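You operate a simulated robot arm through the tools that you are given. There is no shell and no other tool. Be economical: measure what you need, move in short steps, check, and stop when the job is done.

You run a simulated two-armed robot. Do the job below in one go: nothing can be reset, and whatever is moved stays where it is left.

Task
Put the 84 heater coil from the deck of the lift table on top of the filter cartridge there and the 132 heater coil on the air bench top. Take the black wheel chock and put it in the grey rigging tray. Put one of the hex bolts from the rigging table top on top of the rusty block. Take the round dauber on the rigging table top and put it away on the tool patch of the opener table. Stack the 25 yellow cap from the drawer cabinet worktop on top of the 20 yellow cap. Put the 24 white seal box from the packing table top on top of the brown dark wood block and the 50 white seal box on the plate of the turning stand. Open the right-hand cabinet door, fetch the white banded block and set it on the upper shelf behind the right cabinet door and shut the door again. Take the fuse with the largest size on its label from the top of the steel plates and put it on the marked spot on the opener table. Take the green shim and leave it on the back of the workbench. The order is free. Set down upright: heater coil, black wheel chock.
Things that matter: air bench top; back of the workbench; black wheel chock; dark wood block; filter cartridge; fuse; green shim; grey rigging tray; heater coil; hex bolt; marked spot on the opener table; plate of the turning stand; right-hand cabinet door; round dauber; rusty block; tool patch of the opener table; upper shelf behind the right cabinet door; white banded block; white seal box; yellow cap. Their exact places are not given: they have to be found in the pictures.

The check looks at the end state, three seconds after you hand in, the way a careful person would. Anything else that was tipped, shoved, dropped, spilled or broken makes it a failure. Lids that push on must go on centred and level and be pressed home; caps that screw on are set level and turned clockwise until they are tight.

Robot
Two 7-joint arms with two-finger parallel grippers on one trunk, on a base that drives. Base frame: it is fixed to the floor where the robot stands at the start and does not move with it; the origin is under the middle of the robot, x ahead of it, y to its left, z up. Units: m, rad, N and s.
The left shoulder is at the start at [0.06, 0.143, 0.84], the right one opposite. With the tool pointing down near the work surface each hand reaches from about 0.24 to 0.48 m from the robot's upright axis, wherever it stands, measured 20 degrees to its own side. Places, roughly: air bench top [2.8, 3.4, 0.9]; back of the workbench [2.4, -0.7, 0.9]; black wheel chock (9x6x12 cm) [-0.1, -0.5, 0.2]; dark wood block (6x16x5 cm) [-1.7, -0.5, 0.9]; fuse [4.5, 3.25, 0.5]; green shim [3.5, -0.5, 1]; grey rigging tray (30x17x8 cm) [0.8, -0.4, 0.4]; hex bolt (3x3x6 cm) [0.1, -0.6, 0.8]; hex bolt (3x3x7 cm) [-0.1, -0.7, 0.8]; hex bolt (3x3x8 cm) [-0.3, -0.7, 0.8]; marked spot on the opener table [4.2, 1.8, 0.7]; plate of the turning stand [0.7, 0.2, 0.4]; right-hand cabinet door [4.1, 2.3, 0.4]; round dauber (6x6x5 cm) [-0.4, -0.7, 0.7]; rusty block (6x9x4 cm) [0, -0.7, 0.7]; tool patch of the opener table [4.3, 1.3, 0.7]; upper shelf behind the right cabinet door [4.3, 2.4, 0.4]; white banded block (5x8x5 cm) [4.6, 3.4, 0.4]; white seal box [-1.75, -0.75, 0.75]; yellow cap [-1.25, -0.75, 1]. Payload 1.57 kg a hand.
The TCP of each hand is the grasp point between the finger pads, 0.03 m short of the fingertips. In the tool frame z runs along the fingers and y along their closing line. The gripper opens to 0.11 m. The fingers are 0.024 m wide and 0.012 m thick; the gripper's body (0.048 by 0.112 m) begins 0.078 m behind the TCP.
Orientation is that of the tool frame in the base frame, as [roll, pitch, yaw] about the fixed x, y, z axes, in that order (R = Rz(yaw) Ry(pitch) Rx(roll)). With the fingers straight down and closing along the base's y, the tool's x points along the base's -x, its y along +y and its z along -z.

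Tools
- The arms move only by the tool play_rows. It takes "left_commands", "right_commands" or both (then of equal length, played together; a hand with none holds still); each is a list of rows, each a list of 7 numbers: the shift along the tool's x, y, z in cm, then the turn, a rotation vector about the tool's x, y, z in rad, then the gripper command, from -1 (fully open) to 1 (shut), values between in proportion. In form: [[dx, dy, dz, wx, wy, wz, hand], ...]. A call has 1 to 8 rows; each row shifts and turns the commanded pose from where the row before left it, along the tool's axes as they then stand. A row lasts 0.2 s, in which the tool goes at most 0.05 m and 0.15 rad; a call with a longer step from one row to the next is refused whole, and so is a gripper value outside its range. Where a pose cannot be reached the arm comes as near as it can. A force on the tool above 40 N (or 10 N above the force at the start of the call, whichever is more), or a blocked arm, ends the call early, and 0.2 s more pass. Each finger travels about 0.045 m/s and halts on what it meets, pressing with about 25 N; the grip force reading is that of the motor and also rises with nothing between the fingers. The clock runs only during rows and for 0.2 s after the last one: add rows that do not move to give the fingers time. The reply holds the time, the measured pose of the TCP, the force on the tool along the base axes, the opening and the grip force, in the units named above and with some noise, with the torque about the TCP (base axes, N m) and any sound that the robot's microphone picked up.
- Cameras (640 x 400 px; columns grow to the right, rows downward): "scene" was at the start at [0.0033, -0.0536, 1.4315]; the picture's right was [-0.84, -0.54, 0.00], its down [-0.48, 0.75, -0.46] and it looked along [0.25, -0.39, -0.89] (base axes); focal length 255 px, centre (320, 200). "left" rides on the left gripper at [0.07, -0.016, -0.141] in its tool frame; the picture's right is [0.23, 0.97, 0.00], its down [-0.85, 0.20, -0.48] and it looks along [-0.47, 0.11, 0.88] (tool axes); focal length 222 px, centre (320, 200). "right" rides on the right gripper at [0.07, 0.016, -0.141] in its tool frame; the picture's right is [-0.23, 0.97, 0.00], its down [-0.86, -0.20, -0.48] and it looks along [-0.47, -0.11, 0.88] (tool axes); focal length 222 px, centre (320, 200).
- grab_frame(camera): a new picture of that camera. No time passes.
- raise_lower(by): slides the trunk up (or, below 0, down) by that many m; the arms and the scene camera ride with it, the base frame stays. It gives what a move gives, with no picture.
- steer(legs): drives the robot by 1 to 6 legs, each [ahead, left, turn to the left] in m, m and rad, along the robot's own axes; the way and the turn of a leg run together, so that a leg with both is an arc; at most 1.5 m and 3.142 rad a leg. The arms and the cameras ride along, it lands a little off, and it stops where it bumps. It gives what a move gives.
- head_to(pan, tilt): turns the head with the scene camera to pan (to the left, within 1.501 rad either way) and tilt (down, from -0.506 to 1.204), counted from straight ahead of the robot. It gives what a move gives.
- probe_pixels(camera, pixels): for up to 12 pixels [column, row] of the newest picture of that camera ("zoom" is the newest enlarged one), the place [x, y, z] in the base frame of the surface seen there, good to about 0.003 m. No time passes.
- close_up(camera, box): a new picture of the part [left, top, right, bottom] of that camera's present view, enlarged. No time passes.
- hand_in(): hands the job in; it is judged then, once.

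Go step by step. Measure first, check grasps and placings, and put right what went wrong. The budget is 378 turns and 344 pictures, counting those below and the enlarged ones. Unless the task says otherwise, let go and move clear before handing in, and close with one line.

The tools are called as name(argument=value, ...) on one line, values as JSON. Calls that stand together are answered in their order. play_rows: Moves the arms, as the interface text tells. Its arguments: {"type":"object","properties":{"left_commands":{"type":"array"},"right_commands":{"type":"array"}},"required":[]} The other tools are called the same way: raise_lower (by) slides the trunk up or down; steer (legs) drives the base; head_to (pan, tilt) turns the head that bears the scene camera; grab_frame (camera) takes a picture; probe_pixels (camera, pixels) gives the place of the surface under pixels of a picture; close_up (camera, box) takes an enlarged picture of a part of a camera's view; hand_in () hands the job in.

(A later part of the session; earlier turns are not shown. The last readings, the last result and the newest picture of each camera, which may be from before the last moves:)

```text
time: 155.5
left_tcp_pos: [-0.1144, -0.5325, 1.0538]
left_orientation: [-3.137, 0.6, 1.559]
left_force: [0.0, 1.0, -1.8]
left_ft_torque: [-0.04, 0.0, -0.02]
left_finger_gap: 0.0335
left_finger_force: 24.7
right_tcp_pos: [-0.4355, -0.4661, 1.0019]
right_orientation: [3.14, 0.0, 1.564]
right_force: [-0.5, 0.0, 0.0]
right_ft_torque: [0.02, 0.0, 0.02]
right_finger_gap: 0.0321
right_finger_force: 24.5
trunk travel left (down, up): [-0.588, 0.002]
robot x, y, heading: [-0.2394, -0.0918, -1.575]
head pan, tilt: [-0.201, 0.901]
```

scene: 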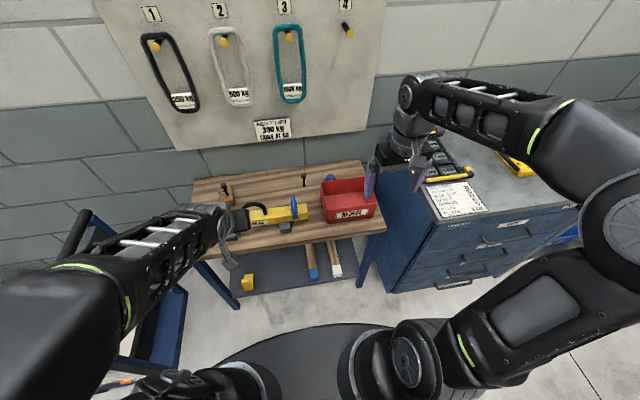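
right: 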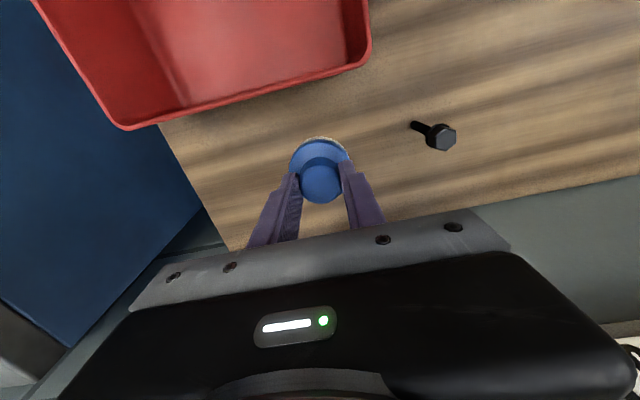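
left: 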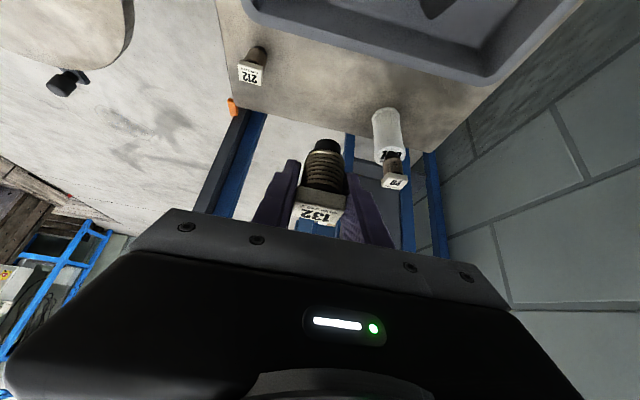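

Both items held. Back off, turn to +x and drive toward the far side.

steer(legs=[[-0.85, 0, 0], [0, 0, 1.575], [1.3, 0, 0], [1.2, 0, 0]])

head_to(pan=0.3, tilt=0.4)

grab_frame(camera="scene")

```text
time: 175.7
left_tcp_pos: [2.7204, 0.8368, 1.054]
left_orientation: [-3.14, 0.6, 3.122]
left_force: [0.8, 0.9, -1.5]
left_ft_torque: [0.0, 0.0, 0.04]
left_finger_gap: 0.0336
left_finger_force: 25.1
right_tcp_pos: [2.6519, 0.517, 1.0006]
right_orientation: [3.141, -0.003, 3.123]
right_force: [-0.2, -0.2, -0.1]
right_ft_torque: [0.03, 0.04, -0.01]
right_finger_gap: 0.0321
right_finger_force: 24.9
trunk travel left (down, up): [-0.588, 0.002]
robot x, y, heading: [2.2811, 0.7153, -0.013]
head pan, tilt: [-0.201, 0.901]
```

```text
time: 176.6
left_tcp_pos: [2.7199, 0.8374, 1.0547]
left_orientation: [-3.138, 0.601, 3.122]
left_force: [-0.4, -0.4, -1.1]
left_ft_torque: [0.01, 0.01, 0.02]
left_finger_gap: 0.0334
left_finger_force: 24.9
right_tcp_pos: [2.6514, 0.5172, 1.0009]
right_orientation: [-3.141, -0.001, 3.123]
right_force: [-0.4, -0.4, -1.7]
right_ft_torque: [-0.01, 0.0, -0.03]
right_finger_gap: 0.0323
right_finger_force: 24.9
trunk travel left (down, up): [-0.588, 0.002]
robot x, y, heading: [2.2833, 0.7134, -0.015]
head pan, tilt: [0.3, 0.4]
```

```text
255 pictures are left
```

scene: 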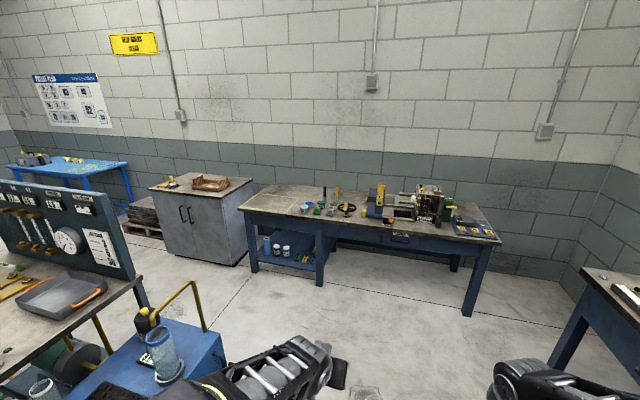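

The opener table, the grey two-door cabinet and the plates on a pallet are in view. Probe for driving.

probe_pixels(camera="scene", pixels=[[245, 225], [470, 245], [300, 225], [190, 215], [238, 265], [185, 345], [225, 360], [160, 245], [145, 215], [100, 165], [470, 315], [320, 285]])

close_up(camera="scene", box=[120, 160, 380, 300])

close_up(camera="scene", box=[290, 170, 510, 260])

```text
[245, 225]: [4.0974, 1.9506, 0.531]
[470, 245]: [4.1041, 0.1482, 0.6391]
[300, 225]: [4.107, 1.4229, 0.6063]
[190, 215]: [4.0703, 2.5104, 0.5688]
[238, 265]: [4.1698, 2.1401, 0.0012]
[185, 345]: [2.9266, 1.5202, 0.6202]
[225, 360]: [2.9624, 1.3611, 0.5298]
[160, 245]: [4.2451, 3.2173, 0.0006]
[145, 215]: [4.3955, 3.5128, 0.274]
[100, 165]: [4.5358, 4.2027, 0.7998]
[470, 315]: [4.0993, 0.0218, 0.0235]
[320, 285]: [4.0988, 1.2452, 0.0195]
```

```text
2.46 times, centred on (250, 230) of scene
```

zoom: 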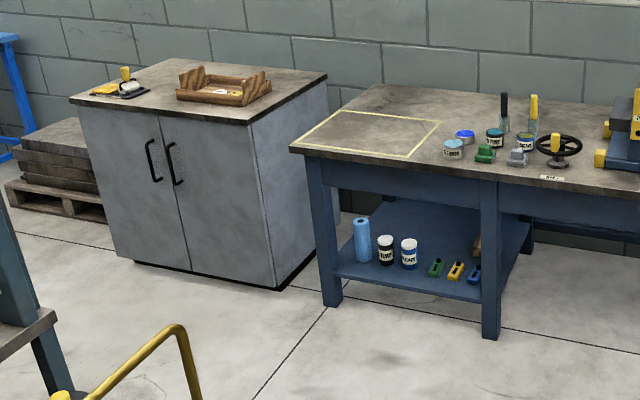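

```text
2.91 times, centred on (400, 215) of scene
```

zoom: 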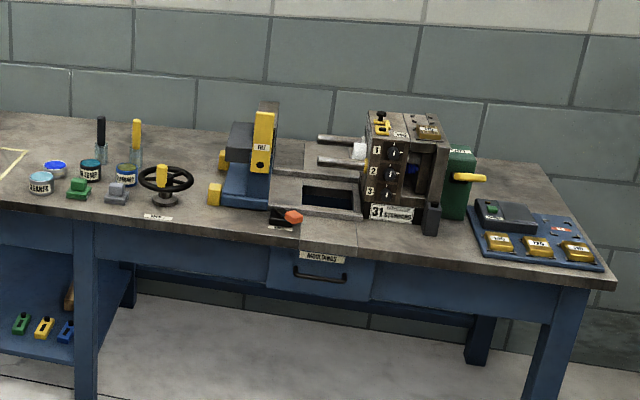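

Drive to in front of the opener table near y≈1.3.

steer(legs=[[1.3, 0, 0.015], [0, 0.65, 0]])

head_to(pan=0.1, tilt=0.75)

grab_frame(camera="scene")

```text
time: 186.3
left_tcp_pos: [4.02, 1.4706, 1.0529]
left_orientation: [-3.139, 0.6, 3.129]
left_force: [-0.2, -0.2, -1.6]
left_ft_torque: [-0.02, -0.02, -0.01]
left_finger_gap: 0.0338
left_finger_force: 25.2
right_tcp_pos: [3.954, 1.1507, 1.0011]
right_orientation: [3.141, 0.0, 3.13]
right_force: [0.6, 0.0, -0.5]
right_ft_torque: [0.01, 0.01, 0.02]
right_finger_gap: 0.0322
right_finger_force: 25.1
trunk travel left (down, up): [-0.588, 0.002]
robot x, y, heading: [3.5872, 1.3492, -0.011]
head pan, tilt: [0.3, 0.4]
```

```text
time: 187.2
left_tcp_pos: [4.0197, 1.4705, 1.0531]
left_orientation: [-3.138, 0.601, 3.128]
left_force: [-0.2, -0.3, -0.9]
left_ft_torque: [-0.03, -0.02, 0.04]
left_finger_gap: 0.0335
left_finger_force: 24.9
right_tcp_pos: [3.9534, 1.15, 1.0004]
right_orientation: [3.141, 0.001, 3.131]
right_force: [0.7, 0.2, -0.4]
right_ft_torque: [0.0, 0.02, -0.01]
right_finger_gap: 0.0318
right_finger_force: 24.7
trunk travel left (down, up): [-0.588, 0.002]
robot x, y, heading: [3.5809, 1.3474, -0.01]
head pan, tilt: [0.099, 0.75]
```

```text
252 pictures are left
```

scene: 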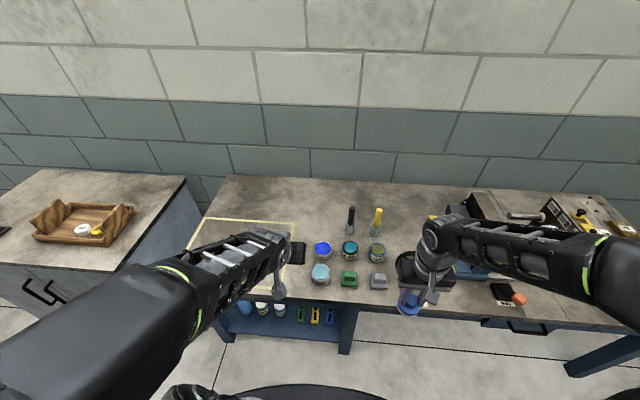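

close_up(camera="scene", box=[280, 190, 480, 315])

grab_frame(camera="left")

grab_frame(camera="right")

```text
3.20 times, centred on (380, 252) of scene
```

zoom: 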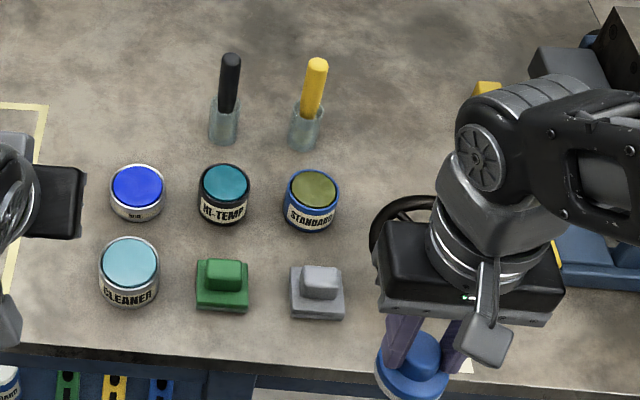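

```text
250 pictures are left
```

left: 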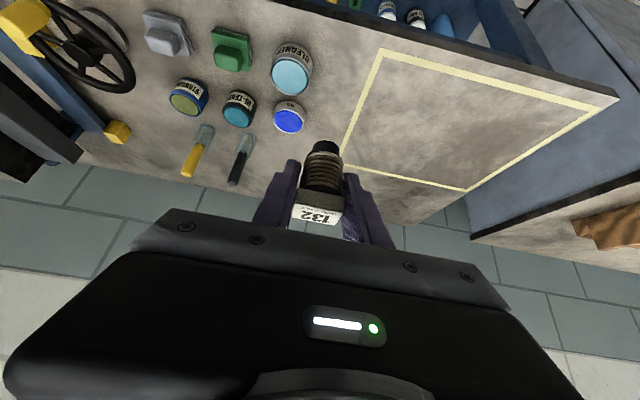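

```text
249 pictures are left
```

right: 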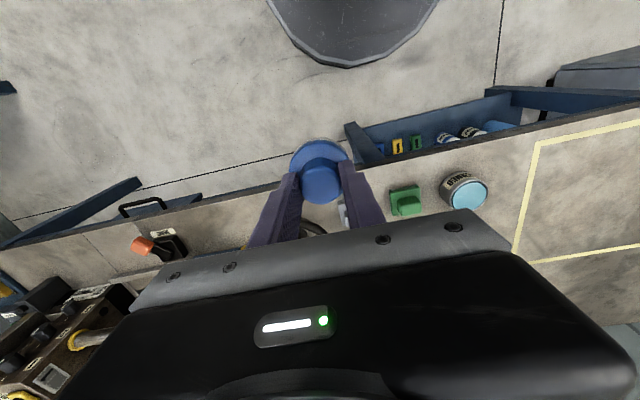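

Need the layout of the tool area. Probe items in the left view.

probe_pixels(camera="left", pixels=[[165, 40], [232, 50], [290, 75], [185, 103], [237, 107], [290, 117], [197, 150], [242, 155], [117, 133], [90, 45], [380, 55], [345, 165]])

close_up(camera="left", box=[60, 0, 320, 190])

```text
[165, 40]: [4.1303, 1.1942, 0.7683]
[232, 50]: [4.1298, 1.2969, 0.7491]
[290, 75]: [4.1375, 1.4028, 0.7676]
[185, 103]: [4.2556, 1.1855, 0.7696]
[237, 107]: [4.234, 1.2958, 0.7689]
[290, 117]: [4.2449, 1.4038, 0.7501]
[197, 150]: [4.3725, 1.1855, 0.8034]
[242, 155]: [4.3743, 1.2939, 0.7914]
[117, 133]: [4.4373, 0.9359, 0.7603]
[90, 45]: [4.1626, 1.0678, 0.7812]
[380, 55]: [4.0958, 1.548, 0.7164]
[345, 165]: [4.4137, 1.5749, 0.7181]
```

```text
2.11 times, centred on (190, 95) of left
```

zoom: 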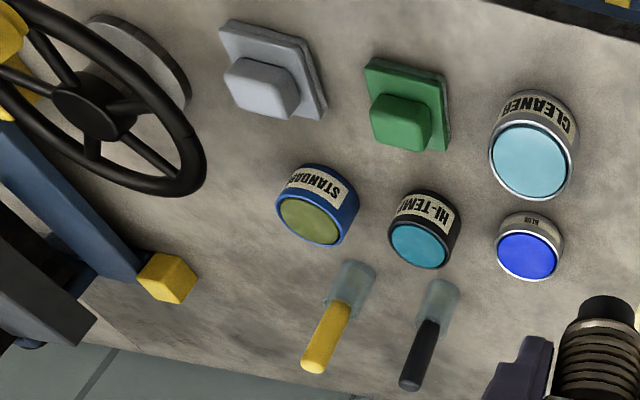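

The grid of tools is 3×3 with an empty place at ≈(4.365,1.405); that's where the dauber goes. Move base closer and left.

steer(legs=[[0.185, 0.15, 0.01]])

play_rows(right_commands=[[-3, -2.5, 2.5, 0, 0, 0, 1], [-3.5, -2.5, 2.5, 0, 0, 0, 1], [-3.5, -2.5, 2.5, 0, 0, 0, 1], [-3.5, -2, 0, 0, 0, 0, 1], [-4, 0, 0, 0, 0, 0, 1], [-4, 0, 0, 0, 0, 0, 1]])

grab_frame(camera="right")

grab_frame(camera="left")

```text
time: 188.9
left_tcp_pos: [4.2061, 1.6259, 1.0536]
left_orientation: [-3.139, 0.599, 3.139]
left_force: [-0.6, -0.1, -1.2]
left_ft_torque: [-0.04, 0.03, 0.0]
left_finger_gap: 0.034
left_finger_force: 25.2
right_tcp_pos: [4.144, 1.3051, 0.9995]
right_orientation: [-3.14, -0.001, -3.141]
right_force: [0.2, 1.1, -1.0]
right_ft_torque: [0.02, 0.03, -0.03]
right_finger_gap: 0.0325
right_finger_force: 24.7
trunk travel left (down, up): [-0.588, 0.002]
robot x, y, heading: [3.7686, 1.4963, -0.0]
head pan, tilt: [0.099, 0.75]
```

```text
time: 190.3
left_tcp_pos: [4.205, 1.6245, 1.0536]
left_orientation: [-3.138, 0.601, 3.136]
left_force: [-0.5, -0.5, -1.5]
left_ft_torque: [0.01, 0.02, 0.03]
left_finger_gap: 0.0335
left_finger_force: 24.8
right_tcp_pos: [4.3593, 1.2095, 0.927]
right_orientation: [-3.14, -0.001, 3.141]
right_force: [-0.2, -0.4, -1.1]
right_ft_torque: [-0.03, 0.01, 0.04]
right_finger_gap: 0.0323
right_finger_force: 24.8
trunk travel left (down, up): [-0.588, 0.002]
robot x, y, heading: [3.7693, 1.4989, 0.0]
head pan, tilt: [0.099, 0.75]
```

```text
247 pictures are left
```

right: 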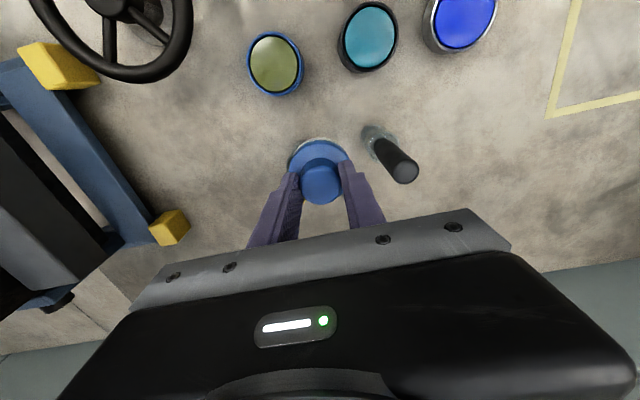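

```text
246 pictures are left
```

left: 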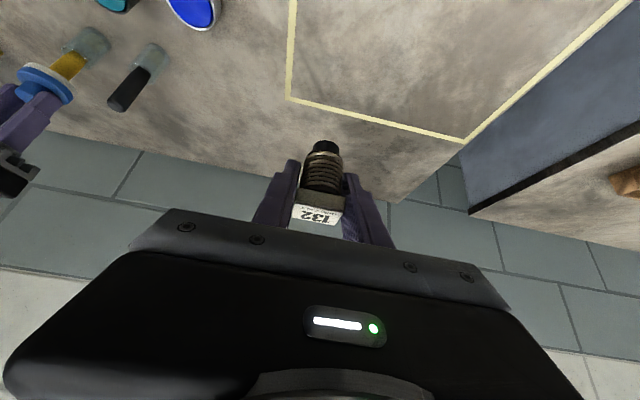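

I moved sideways the wrong way (y_tool=+y here); it's above the yellow brush but clear. Raise, then go +y 19.5 cm.

play_rows(right_commands=[[0, 0, -4, 0, 0, 0, 1], [0, 4.9, 0, 0, 0, 0, 1], [0, 4.9, 0, 0, 0, 0, 1], [0, 4.9, 0, 0, 0, 0, 1], [0, 4.9, 0, 0, 0, 0, 1], [0, 0, 0, 0, 0, 0, 1]])

grab_frame(camera="right")

grab_frame(camera="left")

```text
time: 191.7
left_tcp_pos: [4.2051, 1.624, 1.0529]
left_orientation: [-3.139, 0.602, 3.138]
left_force: [-0.6, -0.7, -2.0]
left_ft_torque: [-0.02, -0.01, 0.01]
left_finger_gap: 0.0336
left_finger_force: 25.2
right_tcp_pos: [4.3561, 1.405, 0.967]
right_orientation: [-3.141, -0.001, 3.139]
right_force: [-0.5, -0.1, -0.7]
right_ft_torque: [-0.05, -0.02, 0.02]
right_finger_gap: 0.032
right_finger_force: 24.9
trunk travel left (down, up): [-0.588, 0.002]
robot x, y, heading: [3.7687, 1.4956, 0.0]
head pan, tilt: [0.099, 0.75]
```

```text
245 pictures are left
```

right: 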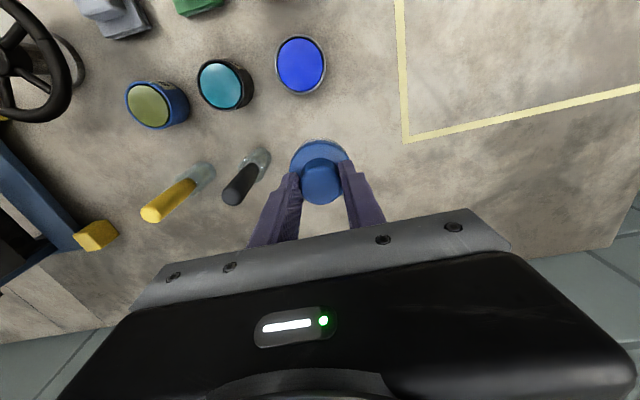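

```text
244 pictures are left
```

left: 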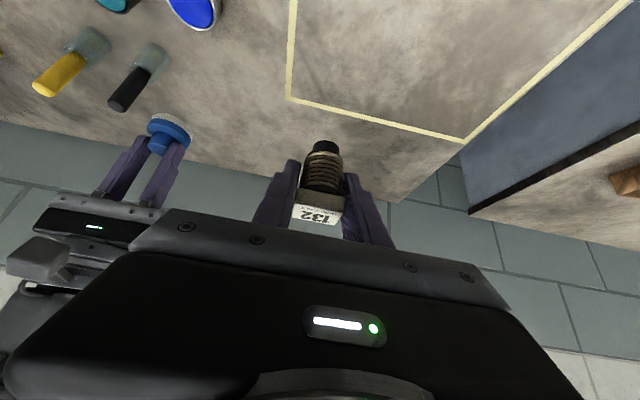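

Over the empty slot. Descend.

play_rows(right_commands=[[-0.5, 0, 4.5, 0, 0, 0, 1], [0, 0, 4.5, 0, 0, 0, 1], [0, 0, 4.5, 0, 0, 0, 1], [0, 0, 4.5, 0, 0, 0, 1], [0, 0, 0.3, 0, 0, 0, 1], [0, 0, 0.2, 0, 0, 0, 1], [0, 0, 0.2, 0, 0, 0, 1]])

grab_frame(camera="right")

```text
time: 193.3
left_tcp_pos: [4.2047, 1.6244, 1.054]
left_orientation: [-3.139, 0.602, 3.136]
left_force: [0.4, 0.5, -2.2]
left_ft_torque: [0.01, 0.01, -0.01]
left_finger_gap: 0.0336
left_finger_force: 25.0
right_tcp_pos: [4.3628, 1.4044, 0.7791]
right_orientation: [-3.14, 0.002, 3.141]
right_force: [-0.8, -0.3, 5.1]
right_ft_torque: [-0.01, 0.06, 0.0]
right_finger_gap: 0.032
right_finger_force: 25.2
trunk travel left (down, up): [-0.588, 0.002]
robot x, y, heading: [3.7697, 1.4973, -0.003]
head pan, tilt: [0.099, 0.75]
```

```text
243 pictures are left
```

right: 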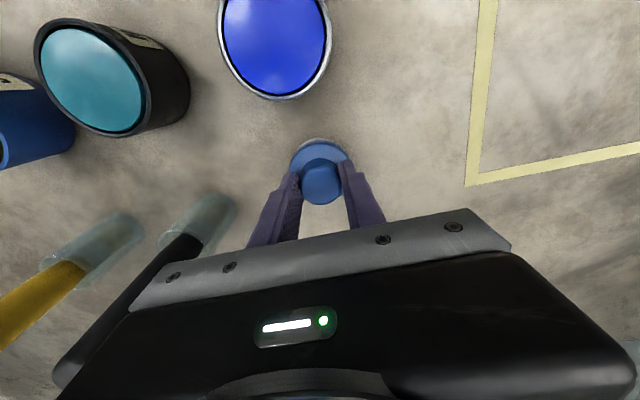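

Contact. Release and rise straight up.

play_rows(right_commands=[[0, 0, 0, 0, 0, 0, 0.2], [0, 0, 0, 0, 0, 0, 0], [0, 0, 0, 0, 0, 0, 0], [0, 0, -3, 0, 0, 0, 0], [0, 0, -4.5, 0, 0, 0, 0], [0, 0, -4.5, 0, 0, 0, 0], [0, 0, -4.5, 0, 0, 0, 0]])

grab_frame(camera="right")

```text
time: 194.9
left_tcp_pos: [4.2059, 1.6257, 1.054]
left_orientation: [-3.139, 0.601, 3.136]
left_force: [-0.2, -1.0, -1.2]
left_ft_torque: [0.01, 0.0, 0.02]
left_finger_gap: 0.0336
left_finger_force: 25.0
right_tcp_pos: [4.3618, 1.4051, 0.9448]
right_orientation: [3.141, 0.0, 3.141]
right_force: [0.0, 0.9, 0.8]
right_ft_torque: [-0.05, -0.01, 0.01]
right_finger_gap: 0.0551
right_finger_force: 0.0
trunk travel left (down, up): [-0.588, 0.002]
robot x, y, heading: [3.7671, 1.4964, -0.004]
head pan, tilt: [0.099, 0.75]
```

```text
242 pictures are left
```

right: 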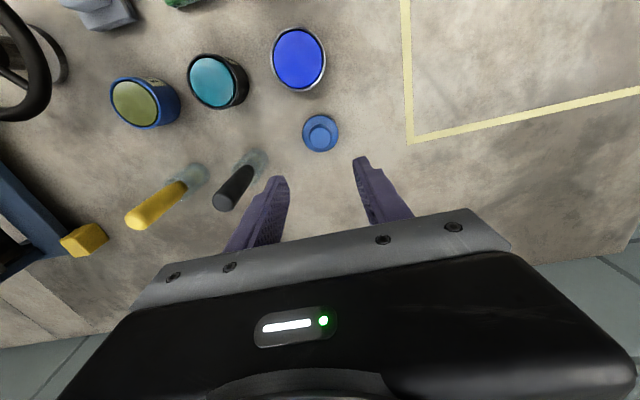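

Dauber is in its slot. Retract the right hand and back off, then look toward the cabinet/pallet and air bench.

play_rows(right_commands=[[3, 0, -3, 0, 0, 0, 0], [4.5, -1.5, -1, 0, 0, 0, 0], [4.5, -1.5, -1, 0, 0, 0, 0], [4.5, -1.5, 0, 0, 0, 0, 0], [4.5, -1.5, 0, 0, 0, 0, 0]])

steer(legs=[[-0.3, 0, 0]])

head_to(pan=0.8, tilt=0.5)

grab_frame(camera="scene")

head_to(pan=1.5, tilt=0.5)

grab_frame(camera="scene")

```text
time: 196.1
left_tcp_pos: [4.204, 1.6248, 1.0545]
left_orientation: [-3.141, 0.603, 3.137]
left_force: [0.1, -0.4, -1.1]
left_ft_torque: [0.0, -0.01, -0.03]
left_finger_gap: 0.0336
left_finger_force: 24.9
right_tcp_pos: [4.1509, 1.3449, 0.9957]
right_orientation: [3.141, 0.0, -3.141]
right_force: [-0.4, 0.2, 0.0]
right_ft_torque: [0.0, 0.0, -0.01]
right_finger_gap: 0.0548
right_finger_force: 0.1
trunk travel left (down, up): [-0.588, 0.002]
robot x, y, heading: [3.7708, 1.4959, 0.004]
head pan, tilt: [0.099, 0.75]
```

```text
time: 198.2
left_tcp_pos: [3.9008, 1.6236, 1.054]
left_orientation: [-3.14, 0.602, 3.13]
left_force: [0.4, -0.6, -0.7]
left_ft_torque: [0.03, -0.04, 0.01]
left_finger_gap: 0.0336
left_finger_force: 24.8
right_tcp_pos: [3.8444, 1.3446, 0.9947]
right_orientation: [-3.141, -0.001, 3.134]
right_force: [0.7, 1.0, -0.8]
right_ft_torque: [0.01, -0.01, 0.03]
right_finger_gap: 0.055
right_finger_force: 0.0
trunk travel left (down, up): [-0.588, 0.002]
robot x, y, heading: [3.4688, 1.4981, -0.005]
head pan, tilt: [0.099, 0.75]
```

```text
time: 199.3
left_tcp_pos: [3.9008, 1.6239, 1.0538]
left_orientation: [-3.138, 0.6, 3.13]
left_force: [0.6, 0.3, -0.5]
left_ft_torque: [0.01, 0.0, 0.0]
left_finger_gap: 0.0337
left_finger_force: 24.8
right_tcp_pos: [3.8465, 1.344, 0.9941]
right_orientation: [3.141, 0.0, 3.134]
right_force: [0.9, -0.4, -0.2]
right_ft_torque: [0.04, -0.04, 0.02]
right_finger_gap: 0.0553
right_finger_force: 0.0
trunk travel left (down, up): [-0.588, 0.002]
robot x, y, heading: [3.4642, 1.4958, -0.007]
head pan, tilt: [0.799, 0.499]
```

```text
241 pictures are left
```

scene: 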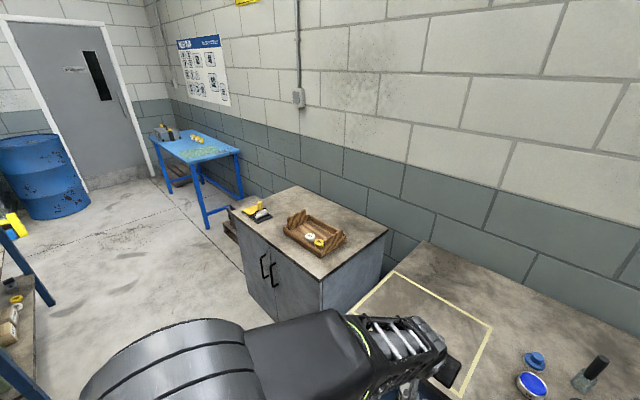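

```text
time: 200.3
left_tcp_pos: [3.9005, 1.6235, 1.0536]
left_orientation: [-3.137, 0.6, 3.131]
left_force: [0.3, -0.3, -1.1]
left_ft_torque: [0.02, 0.02, -0.02]
left_finger_gap: 0.0333
left_finger_force: 25.1
right_tcp_pos: [3.845, 1.3447, 0.9948]
right_orientation: [3.141, 0.0, 3.133]
right_force: [0.2, 0.0, 0.1]
right_ft_torque: [0.03, -0.02, 0.05]
right_finger_gap: 0.0554
right_finger_force: 0.1
trunk travel left (down, up): [-0.588, 0.002]
robot x, y, heading: [3.4669, 1.5001, -0.007]
head pan, tilt: [1.499, 0.499]
```

```text
240 pictures are left
```

scene: 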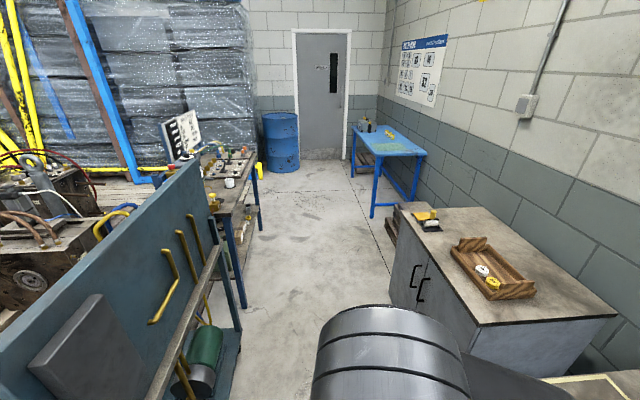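

Corridor leads to the air bench (left, ~(2.8,3.4)) and the pallet past the cabinet. Probe key points.

probe_pixels(camera="scene", pixels=[[240, 305], [265, 205], [235, 185], [215, 200], [200, 170], [420, 270], [425, 225], [470, 265], [390, 225], [245, 330], [440, 215], [375, 215]])

close_up(camera="scene", box=[150, 100, 300, 240])

```text
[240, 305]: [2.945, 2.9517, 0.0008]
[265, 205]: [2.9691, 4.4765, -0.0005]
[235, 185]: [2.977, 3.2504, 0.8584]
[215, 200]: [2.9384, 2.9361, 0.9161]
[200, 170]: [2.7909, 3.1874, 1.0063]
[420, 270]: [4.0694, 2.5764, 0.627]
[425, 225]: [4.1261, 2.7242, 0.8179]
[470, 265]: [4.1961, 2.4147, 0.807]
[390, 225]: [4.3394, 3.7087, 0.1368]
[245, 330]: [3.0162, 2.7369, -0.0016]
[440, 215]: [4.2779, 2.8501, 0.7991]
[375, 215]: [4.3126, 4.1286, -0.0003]
```

```text
2.86 times, centred on (225, 170) of scene
```

zoom: 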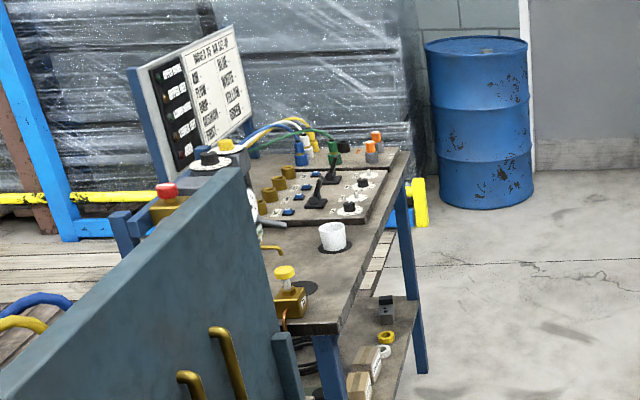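

Drive along the corridor to y≈3.35 and turn to face the air bench (-x).

steer(legs=[[0.05, 1.0, 0], [0.05, 0.85, 0], [0, 0, 1.571], [0, 0, 1.571]])

head_to(pan=0.0, tilt=0.75)

grab_frame(camera="scene")

grab_frame(camera="left")

```text
time: 217.1
left_tcp_pos: [3.1414, 3.2151, 1.0521]
left_orientation: [-3.138, 0.602, -0.042]
left_force: [0.5, 0.5, -1.1]
left_ft_torque: [0.02, -0.02, 0.04]
left_finger_gap: 0.0334
left_finger_force: 24.4
right_tcp_pos: [3.2066, 3.4938, 0.9936]
right_orientation: [-3.141, 0.001, -0.041]
right_force: [-0.6, -0.1, 0.4]
right_ft_torque: [0.03, 0.0, -0.02]
right_finger_gap: 0.0551
right_finger_force: 0.0
trunk travel left (down, up): [-0.588, 0.002]
robot x, y, heading: [3.5801, 3.3286, 3.102]
head pan, tilt: [1.499, 0.499]
```

```text
time: 218.7
left_tcp_pos: [3.1417, 3.2163, 1.053]
left_orientation: [-3.139, 0.6, -0.044]
left_force: [0.9, 0.5, -1.2]
left_ft_torque: [0.03, 0.0, 0.02]
left_finger_gap: 0.0338
left_finger_force: 24.8
right_tcp_pos: [3.2064, 3.4938, 0.9944]
right_orientation: [-3.14, -0.001, -0.039]
right_force: [-0.9, 0.4, -0.4]
right_ft_torque: [0.0, 0.0, -0.03]
right_finger_gap: 0.0551
right_finger_force: 0.1
trunk travel left (down, up): [-0.588, 0.002]
robot x, y, heading: [3.5828, 3.3279, 3.1]
head pan, tilt: [0.0, 0.75]
```

```text
238 pictures are left
```

scene: 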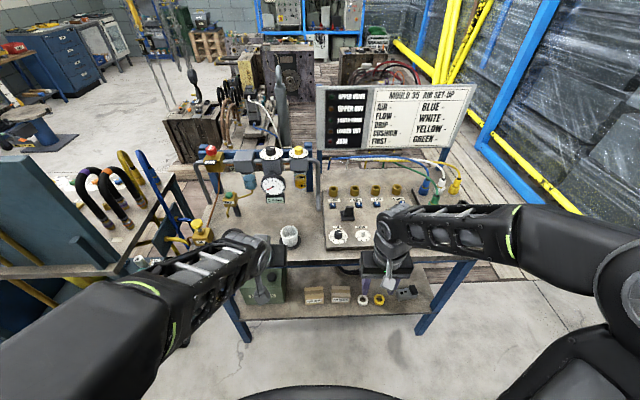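

```text
237 pictures are left
```

left: 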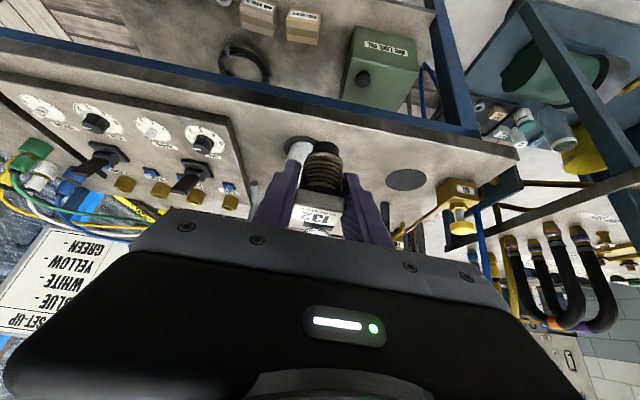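

Probe the free area of the air bench top between the cup and the yellow valve.

probe_pixels(camera="left", pixels=[[405, 180], [375, 160], [440, 165], [350, 140], [300, 150], [455, 190], [385, 125], [500, 155], [230, 120], [395, 210], [420, 150]])

close_up(camera="scene", box=[180, 130, 360, 270])

```text
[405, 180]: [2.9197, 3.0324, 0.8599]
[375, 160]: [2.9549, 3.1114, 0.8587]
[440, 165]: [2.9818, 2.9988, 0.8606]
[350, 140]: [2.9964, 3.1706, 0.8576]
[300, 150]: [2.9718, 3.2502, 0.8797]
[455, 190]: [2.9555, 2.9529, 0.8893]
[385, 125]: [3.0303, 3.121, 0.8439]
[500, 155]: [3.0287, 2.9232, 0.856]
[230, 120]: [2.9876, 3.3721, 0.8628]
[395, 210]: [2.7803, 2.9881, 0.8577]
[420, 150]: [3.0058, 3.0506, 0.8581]
```

```text
2.86 times, centred on (270, 200) of scene
```

zoom: 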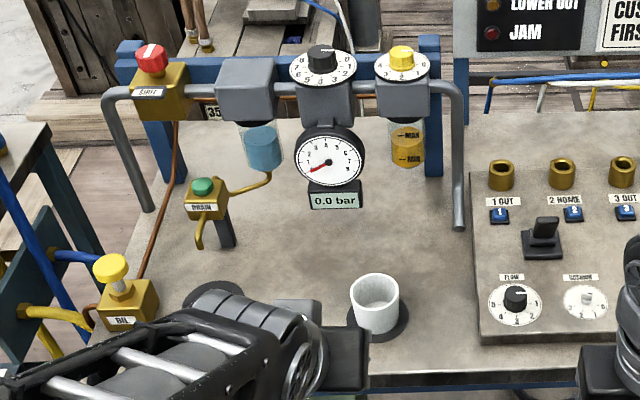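

Free spot ≈(2.92,3.135), top z 0.859. Drive 0.1 ahead and bring coil over it.

steer(legs=[[0.1, 0, 0.04]])

grab_frame(camera="left")

```text
time: 219.9
left_tcp_pos: [3.0446, 3.1996, 1.0521]
left_orientation: [-3.139, 0.601, -0.001]
left_force: [-0.6, 0.4, -0.6]
left_ft_torque: [0.03, -0.01, -0.03]
left_finger_gap: 0.0335
left_finger_force: 24.9
right_tcp_pos: [3.0969, 3.4795, 0.9949]
right_orientation: [-3.141, -0.003, 0.003]
right_force: [-0.3, 0.6, -1.0]
right_ft_torque: [-0.01, -0.05, 0.03]
right_finger_gap: 0.0551
right_finger_force: 0.0
trunk travel left (down, up): [-0.588, 0.002]
robot x, y, heading: [3.4778, 3.3304, -3.14]
head pan, tilt: [0.0, 0.75]
```

```text
235 pictures are left
```

left: 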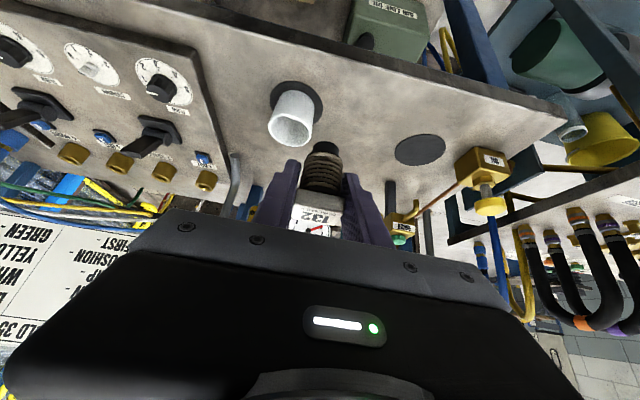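

Shift sideways, then approach diagonally.

play_rows(left_commands=[[-0.4, 3.2, 0, 0, 0, 0, 1], [-0.4, 3.2, 0, 0, 0, 0, 1], [-0.6, 0, 4.4, 0, 0, 0, 1], [-0.6, 0, 4.4, 0, 0, 0, 1], [-0.6, 0, 4.4, 0, 0, 0, 1], [-0.5, 0, 4.2, 0, 0, 0, 1], [0, 0, 0, 0, 0, 0, 1]])

grab_frame(camera="left")

```text
time: 221.5
left_tcp_pos: [2.921, 3.1352, 0.9269]
left_orientation: [-3.138, 0.602, -0.003]
left_force: [0.1, -0.8, -1.5]
left_ft_torque: [0.01, 0.0, -0.01]
left_finger_gap: 0.0337
left_finger_force: 25.3
right_tcp_pos: [3.098, 3.4789, 0.9943]
right_orientation: [3.141, -0.001, 0.002]
right_force: [0.2, 0.1, -0.2]
right_ft_torque: [0.01, -0.02, -0.02]
right_finger_gap: 0.0549
right_finger_force: 0.1
trunk travel left (down, up): [-0.588, 0.002]
robot x, y, heading: [3.482, 3.3294, -3.137]
head pan, tilt: [0.0, 0.75]
```

```text
234 pictures are left
```

left: 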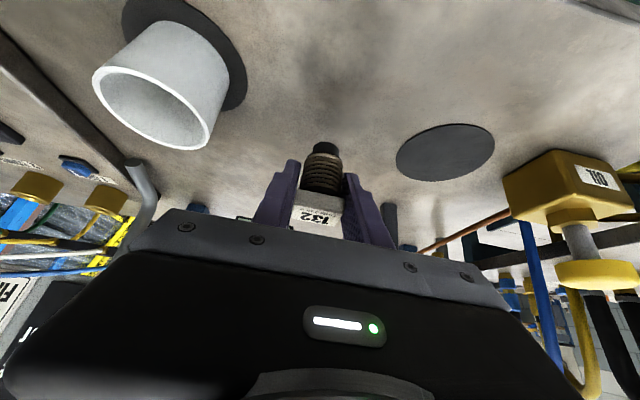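

Lower to the bench.

play_rows(left_commands=[[0.51, 0, 0.74, 0, 0, 0, 1], [0.51, 0, 0.74, 0, 0, 0, 1], [0.113, 0, 0.165, 0, 0, 0, 1], [0.06, 0, 0.083, 0, 0, 0, 1], [0.06, 0, 0.083, 0, 0, 0, 1]])

```text
time: 222.7
left_tcp_pos: [2.9222, 3.1365, 0.9058]
left_orientation: [-3.138, 0.601, 0.0]
left_force: [-0.4, 0.2, -1.4]
left_ft_torque: [0.0, -0.02, 0.01]
left_finger_gap: 0.0332
left_finger_force: 24.7
right_tcp_pos: [3.0991, 3.479, 0.9945]
right_orientation: [-3.141, 0.001, 0.0]
right_force: [0.1, -0.3, 1.5]
right_ft_torque: [-0.01, 0.01, 0.0]
right_finger_gap: 0.0549
right_finger_force: 0.0
trunk travel left (down, up): [-0.588, 0.002]
robot x, y, heading: [3.4814, 3.3313, -3.137]
head pan, tilt: [0.0, 0.75]
```

play_rows(left_commands=[[0.06, 0, 0.083, 0, 0, 0, 1], [0.06, 0, 0.083, 0, 0, 0, 1], [0.06, 0, 0.083, 0, 0, 0, 1]])

```text
time: 223.5
left_tcp_pos: [2.9207, 3.1359, 0.9022]
left_orientation: [-3.138, 0.601, -0.002]
left_force: [0.5, 0.0, -1.0]
left_ft_torque: [-0.04, -0.03, 0.0]
left_finger_gap: 0.0333
left_finger_force: 25.3
right_tcp_pos: [3.0975, 3.4793, 0.9949]
right_orientation: [-3.141, 0.0, 0.002]
right_force: [0.7, 0.1, 0.4]
right_ft_torque: [0.02, -0.01, -0.01]
right_finger_gap: 0.0549
right_finger_force: 0.1
trunk travel left (down, up): [-0.588, 0.002]
robot x, y, heading: [3.4791, 3.3273, -3.141]
head pan, tilt: [0.0, 0.75]
```

play_rows(left_commands=[[0.06, 0, 0.083, 0, 0, 0, 1], [0.06, 0, 0.083, 0, 0, 0, 1], [0.06, 0, 0.083, 0, 0, 0, 1]])

grab_frame(camera="left")

```text
time: 224.3
left_tcp_pos: [2.9215, 3.1372, 0.9017]
left_orientation: [-3.138, 0.605, -0.003]
left_force: [1.4, -0.7, 16.3]
left_ft_torque: [0.0, -0.11, -0.05]
left_finger_gap: 0.0337
left_finger_force: 25.1
right_tcp_pos: [3.0995, 3.48, 0.995]
right_orientation: [-3.141, 0.0, 0.002]
right_force: [0.3, 0.4, -0.5]
right_ft_torque: [0.0, -0.01, 0.03]
right_finger_gap: 0.0549
right_finger_force: 0.1
trunk travel left (down, up): [-0.588, 0.002]
robot x, y, heading: [3.4836, 3.3309, -3.14]
head pan, tilt: [0.0, 0.75]
```

```text
233 pictures are left
```

left: 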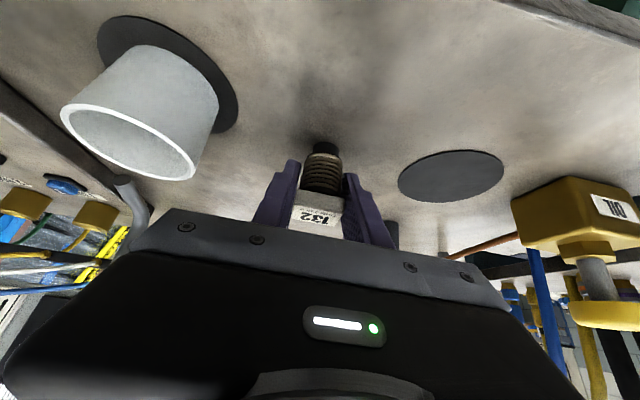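

Contact. Release and withdraw along the tool axis.

play_rows(left_commands=[[-0.06, 0, -0.083, 0, 0, 0, 1], [0, 0, 0, 0, 0, 0, 0.3], [0, 0, 0, 0, 0, 0, 0.1], [0, 0, 0, 0, 0, 0, 0], [0, 0, 0, 0, 0, 0, -0.1], [0, 0, -2, 0, 0, 0, -0.1], [0, 0, -4, 0, 0, 0, -0.1], [0, 0, -4.5, 0, 0, 0, -0.1]])

grab_frame(camera="left")

```text
time: 226.1
left_tcp_pos: [2.9821, 3.1385, 0.9864]
left_orientation: [-3.138, 0.6, -0.001]
left_force: [0.6, -0.7, 0.1]
left_ft_torque: [0.03, 0.0, 0.0]
left_finger_gap: 0.0606
left_finger_force: 0.0
right_tcp_pos: [3.0987, 3.4804, 0.995]
right_orientation: [-3.141, 0.001, 0.003]
right_force: [-0.5, -0.8, -0.8]
right_ft_torque: [0.01, 0.03, 0.0]
right_finger_gap: 0.055
right_finger_force: 0.1
trunk travel left (down, up): [-0.588, 0.002]
robot x, y, heading: [3.4776, 3.3315, -3.133]
head pan, tilt: [0.0, 0.75]
```

```text
232 pictures are left
```

left: 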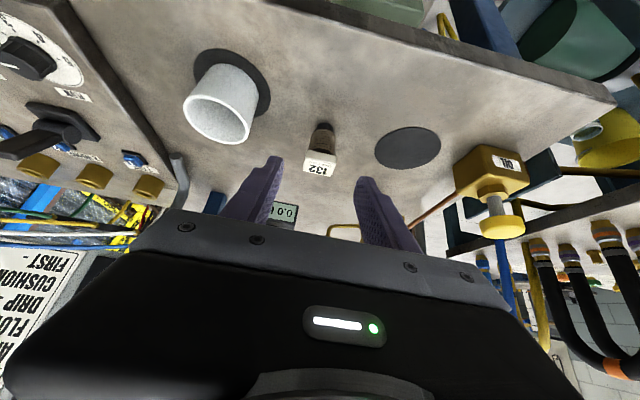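

Coil 132 stands on the air bench. Retract, straighten the left hand, then back off and turn toward the pallet.

play_rows(left_commands=[[0, 0, -4.5, 0, 0, 0, -0.1], [0, 0, -4.5, 0, 0, 0, -0.1], [0, 0, 0, 0, 0.15, 0, -0.1], [0, 0, 0, 0, 0.15, 0, -0.1], [0, 0, 0, 0, 0.15, 0, -0.1], [0, 0, 0, 0, 0.15, 0, -0.1]])

steer(legs=[[-0.1, 0, 0], [0, 0, 1.571], [0, 0, 1.571], [0.1, 0, 0]])

head_to(pan=0.0, tilt=0.75)

grab_frame(camera="scene")

```text
time: 227.5
left_tcp_pos: [3.0321, 3.1362, 1.061]
left_orientation: [-3.14, -0.004, -0.005]
left_force: [-0.4, 0.4, -0.5]
left_ft_torque: [-0.03, -0.02, 0.02]
left_finger_gap: 0.0605
left_finger_force: 0.0
right_tcp_pos: [3.0967, 3.4793, 0.9948]
right_orientation: [-3.14, -0.003, 0.002]
right_force: [-0.4, 0.5, -0.8]
right_ft_torque: [-0.01, -0.01, -0.01]
right_finger_gap: 0.0551
right_finger_force: 0.0
trunk travel left (down, up): [-0.588, 0.002]
robot x, y, heading: [3.4814, 3.3301, -3.14]
head pan, tilt: [0.0, 0.75]
```

```text
time: 237.0
left_tcp_pos: [4.1304, 3.5209, 1.061]
left_orientation: [-3.138, 0.0, 3.135]
left_force: [0.0, 0.6, -0.1]
left_ft_torque: [0.01, 0.03, 0.02]
left_finger_gap: 0.0608
left_finger_force: 0.0
right_tcp_pos: [4.0643, 3.1771, 0.9937]
right_orientation: [3.141, 0.0, 3.141]
right_force: [0.4, 1.3, 0.3]
right_ft_torque: [0.02, 0.03, -0.03]
right_finger_gap: 0.0551
right_finger_force: 0.0
trunk travel left (down, up): [-0.588, 0.002]
robot x, y, heading: [3.6836, 3.3282, -0.006]
head pan, tilt: [0.0, 0.75]
```

```text
time: 237.6
left_tcp_pos: [4.1276, 3.5205, 1.0612]
left_orientation: [-3.139, 0.003, 3.135]
left_force: [-0.7, -0.6, 0.1]
left_ft_torque: [0.02, -0.02, 0.01]
left_finger_gap: 0.0607
left_finger_force: 0.1
right_tcp_pos: [4.0624, 3.1787, 0.9944]
right_orientation: [3.14, -0.001, 3.141]
right_force: [0.1, -0.2, 0.1]
right_ft_torque: [0.01, -0.02, 0.01]
right_finger_gap: 0.0551
right_finger_force: 0.1
trunk travel left (down, up): [-0.588, 0.002]
robot x, y, heading: [3.6784, 3.3264, -0.003]
head pan, tilt: [0.0, 0.75]
```

```text
231 pictures are left
```

scene: 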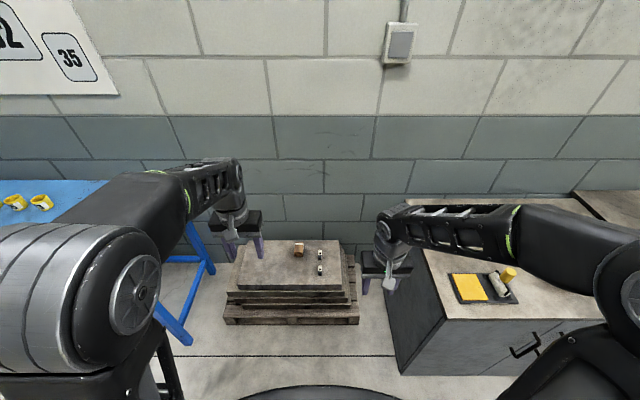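

close_up(camera="scene", box=[210, 225, 380, 335])

probe_pixels(camera="scene", pixels=[[299, 247], [299, 256], [320, 254], [320, 269], [260, 270], [290, 286], [350, 320], [230, 320], [400, 350], [345, 245], [345, 283]])

grab_frame(camera="right")

grab_frame(camera="left")

```text
3.64 times, centred on (295, 280) of scene
```

zoom: 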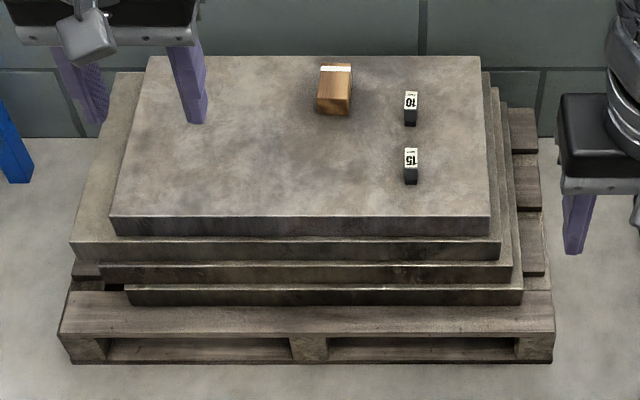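

```text
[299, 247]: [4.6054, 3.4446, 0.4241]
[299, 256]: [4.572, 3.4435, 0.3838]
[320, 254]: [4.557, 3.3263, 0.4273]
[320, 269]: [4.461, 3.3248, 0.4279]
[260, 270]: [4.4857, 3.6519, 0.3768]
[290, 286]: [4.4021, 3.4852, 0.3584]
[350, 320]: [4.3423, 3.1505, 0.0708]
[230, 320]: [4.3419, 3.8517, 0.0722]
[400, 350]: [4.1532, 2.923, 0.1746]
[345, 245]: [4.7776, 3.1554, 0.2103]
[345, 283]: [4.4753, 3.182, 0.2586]
```

```text
229 pictures are left
```

right: 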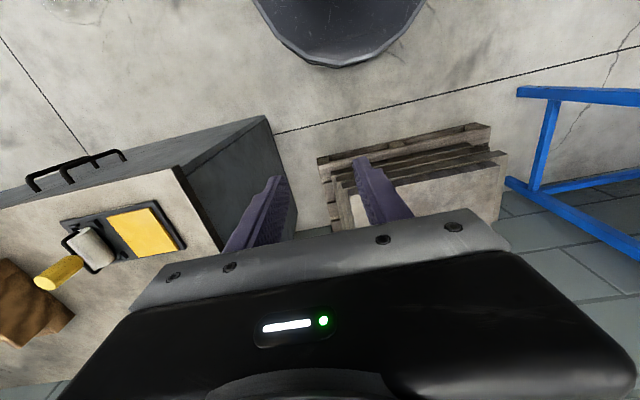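

```text
228 pictures are left
```

left: 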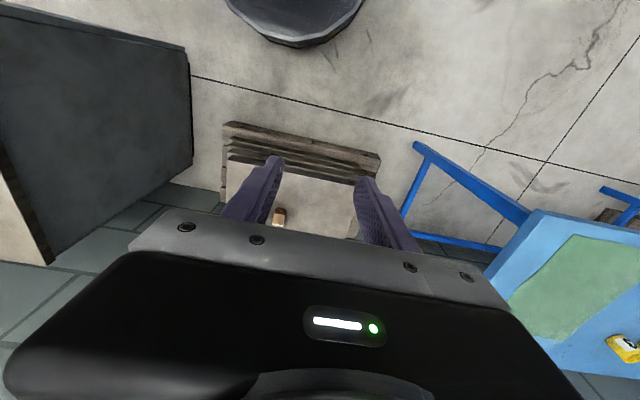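

Two fuses (10 at (4.557,3.326), 15 at (4.461,3.325)) and the banded block at (4.59,3.444). Drive closer and lower.

steer(legs=[[0.29, 0.12, 0]])

raise_lower(by=-0.35)

grab_frame(camera="left")

grab_frame(camera="right")

grab_frame(camera="scene")

```text
time: 239.8
left_tcp_pos: [4.4217, 3.6395, 1.0616]
left_orientation: [-3.138, -0.001, 3.136]
left_force: [0.0, 0.7, 0.5]
left_ft_torque: [0.01, 0.04, -0.01]
left_finger_gap: 0.0606
left_finger_force: 0.1
right_tcp_pos: [4.3548, 3.2958, 0.9946]
right_orientation: [-3.141, -0.003, 3.141]
right_force: [0.9, 0.3, -0.1]
right_ft_torque: [-0.02, 0.0, 0.02]
right_finger_gap: 0.0549
right_finger_force: 0.1
trunk travel left (down, up): [-0.588, 0.002]
robot x, y, heading: [3.974, 3.4483, -0.003]
head pan, tilt: [0.0, 0.75]
```

```text
time: 243.2
left_tcp_pos: [4.4215, 3.638, 0.7116]
left_orientation: [-3.14, 0.003, 3.136]
left_force: [0.0, -0.6, -0.4]
left_ft_torque: [0.04, 0.02, -0.01]
left_finger_gap: 0.0606
left_finger_force: 0.1
right_tcp_pos: [4.3546, 3.2968, 0.6451]
right_orientation: [-3.141, 0.0, 3.14]
right_force: [-0.4, 0.0, -0.6]
right_ft_torque: [0.0, 0.0, -0.03]
right_finger_gap: 0.0551
right_finger_force: 0.1
trunk travel left (down, up): [-0.238, 0.352]
robot x, y, heading: [3.9709, 3.4478, -0.002]
head pan, tilt: [0.0, 0.75]
```

```text
227 pictures are left
```

left: 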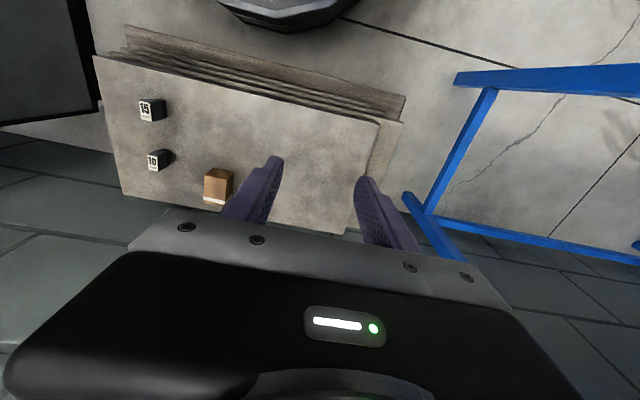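

```text
226 pictures are left
```

right: 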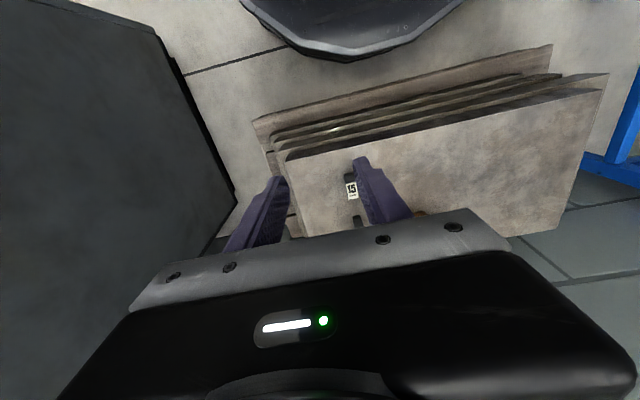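

```text
225 pictures are left
```

scene: 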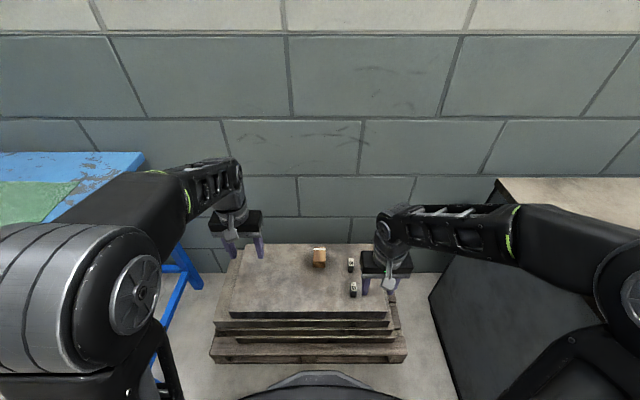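

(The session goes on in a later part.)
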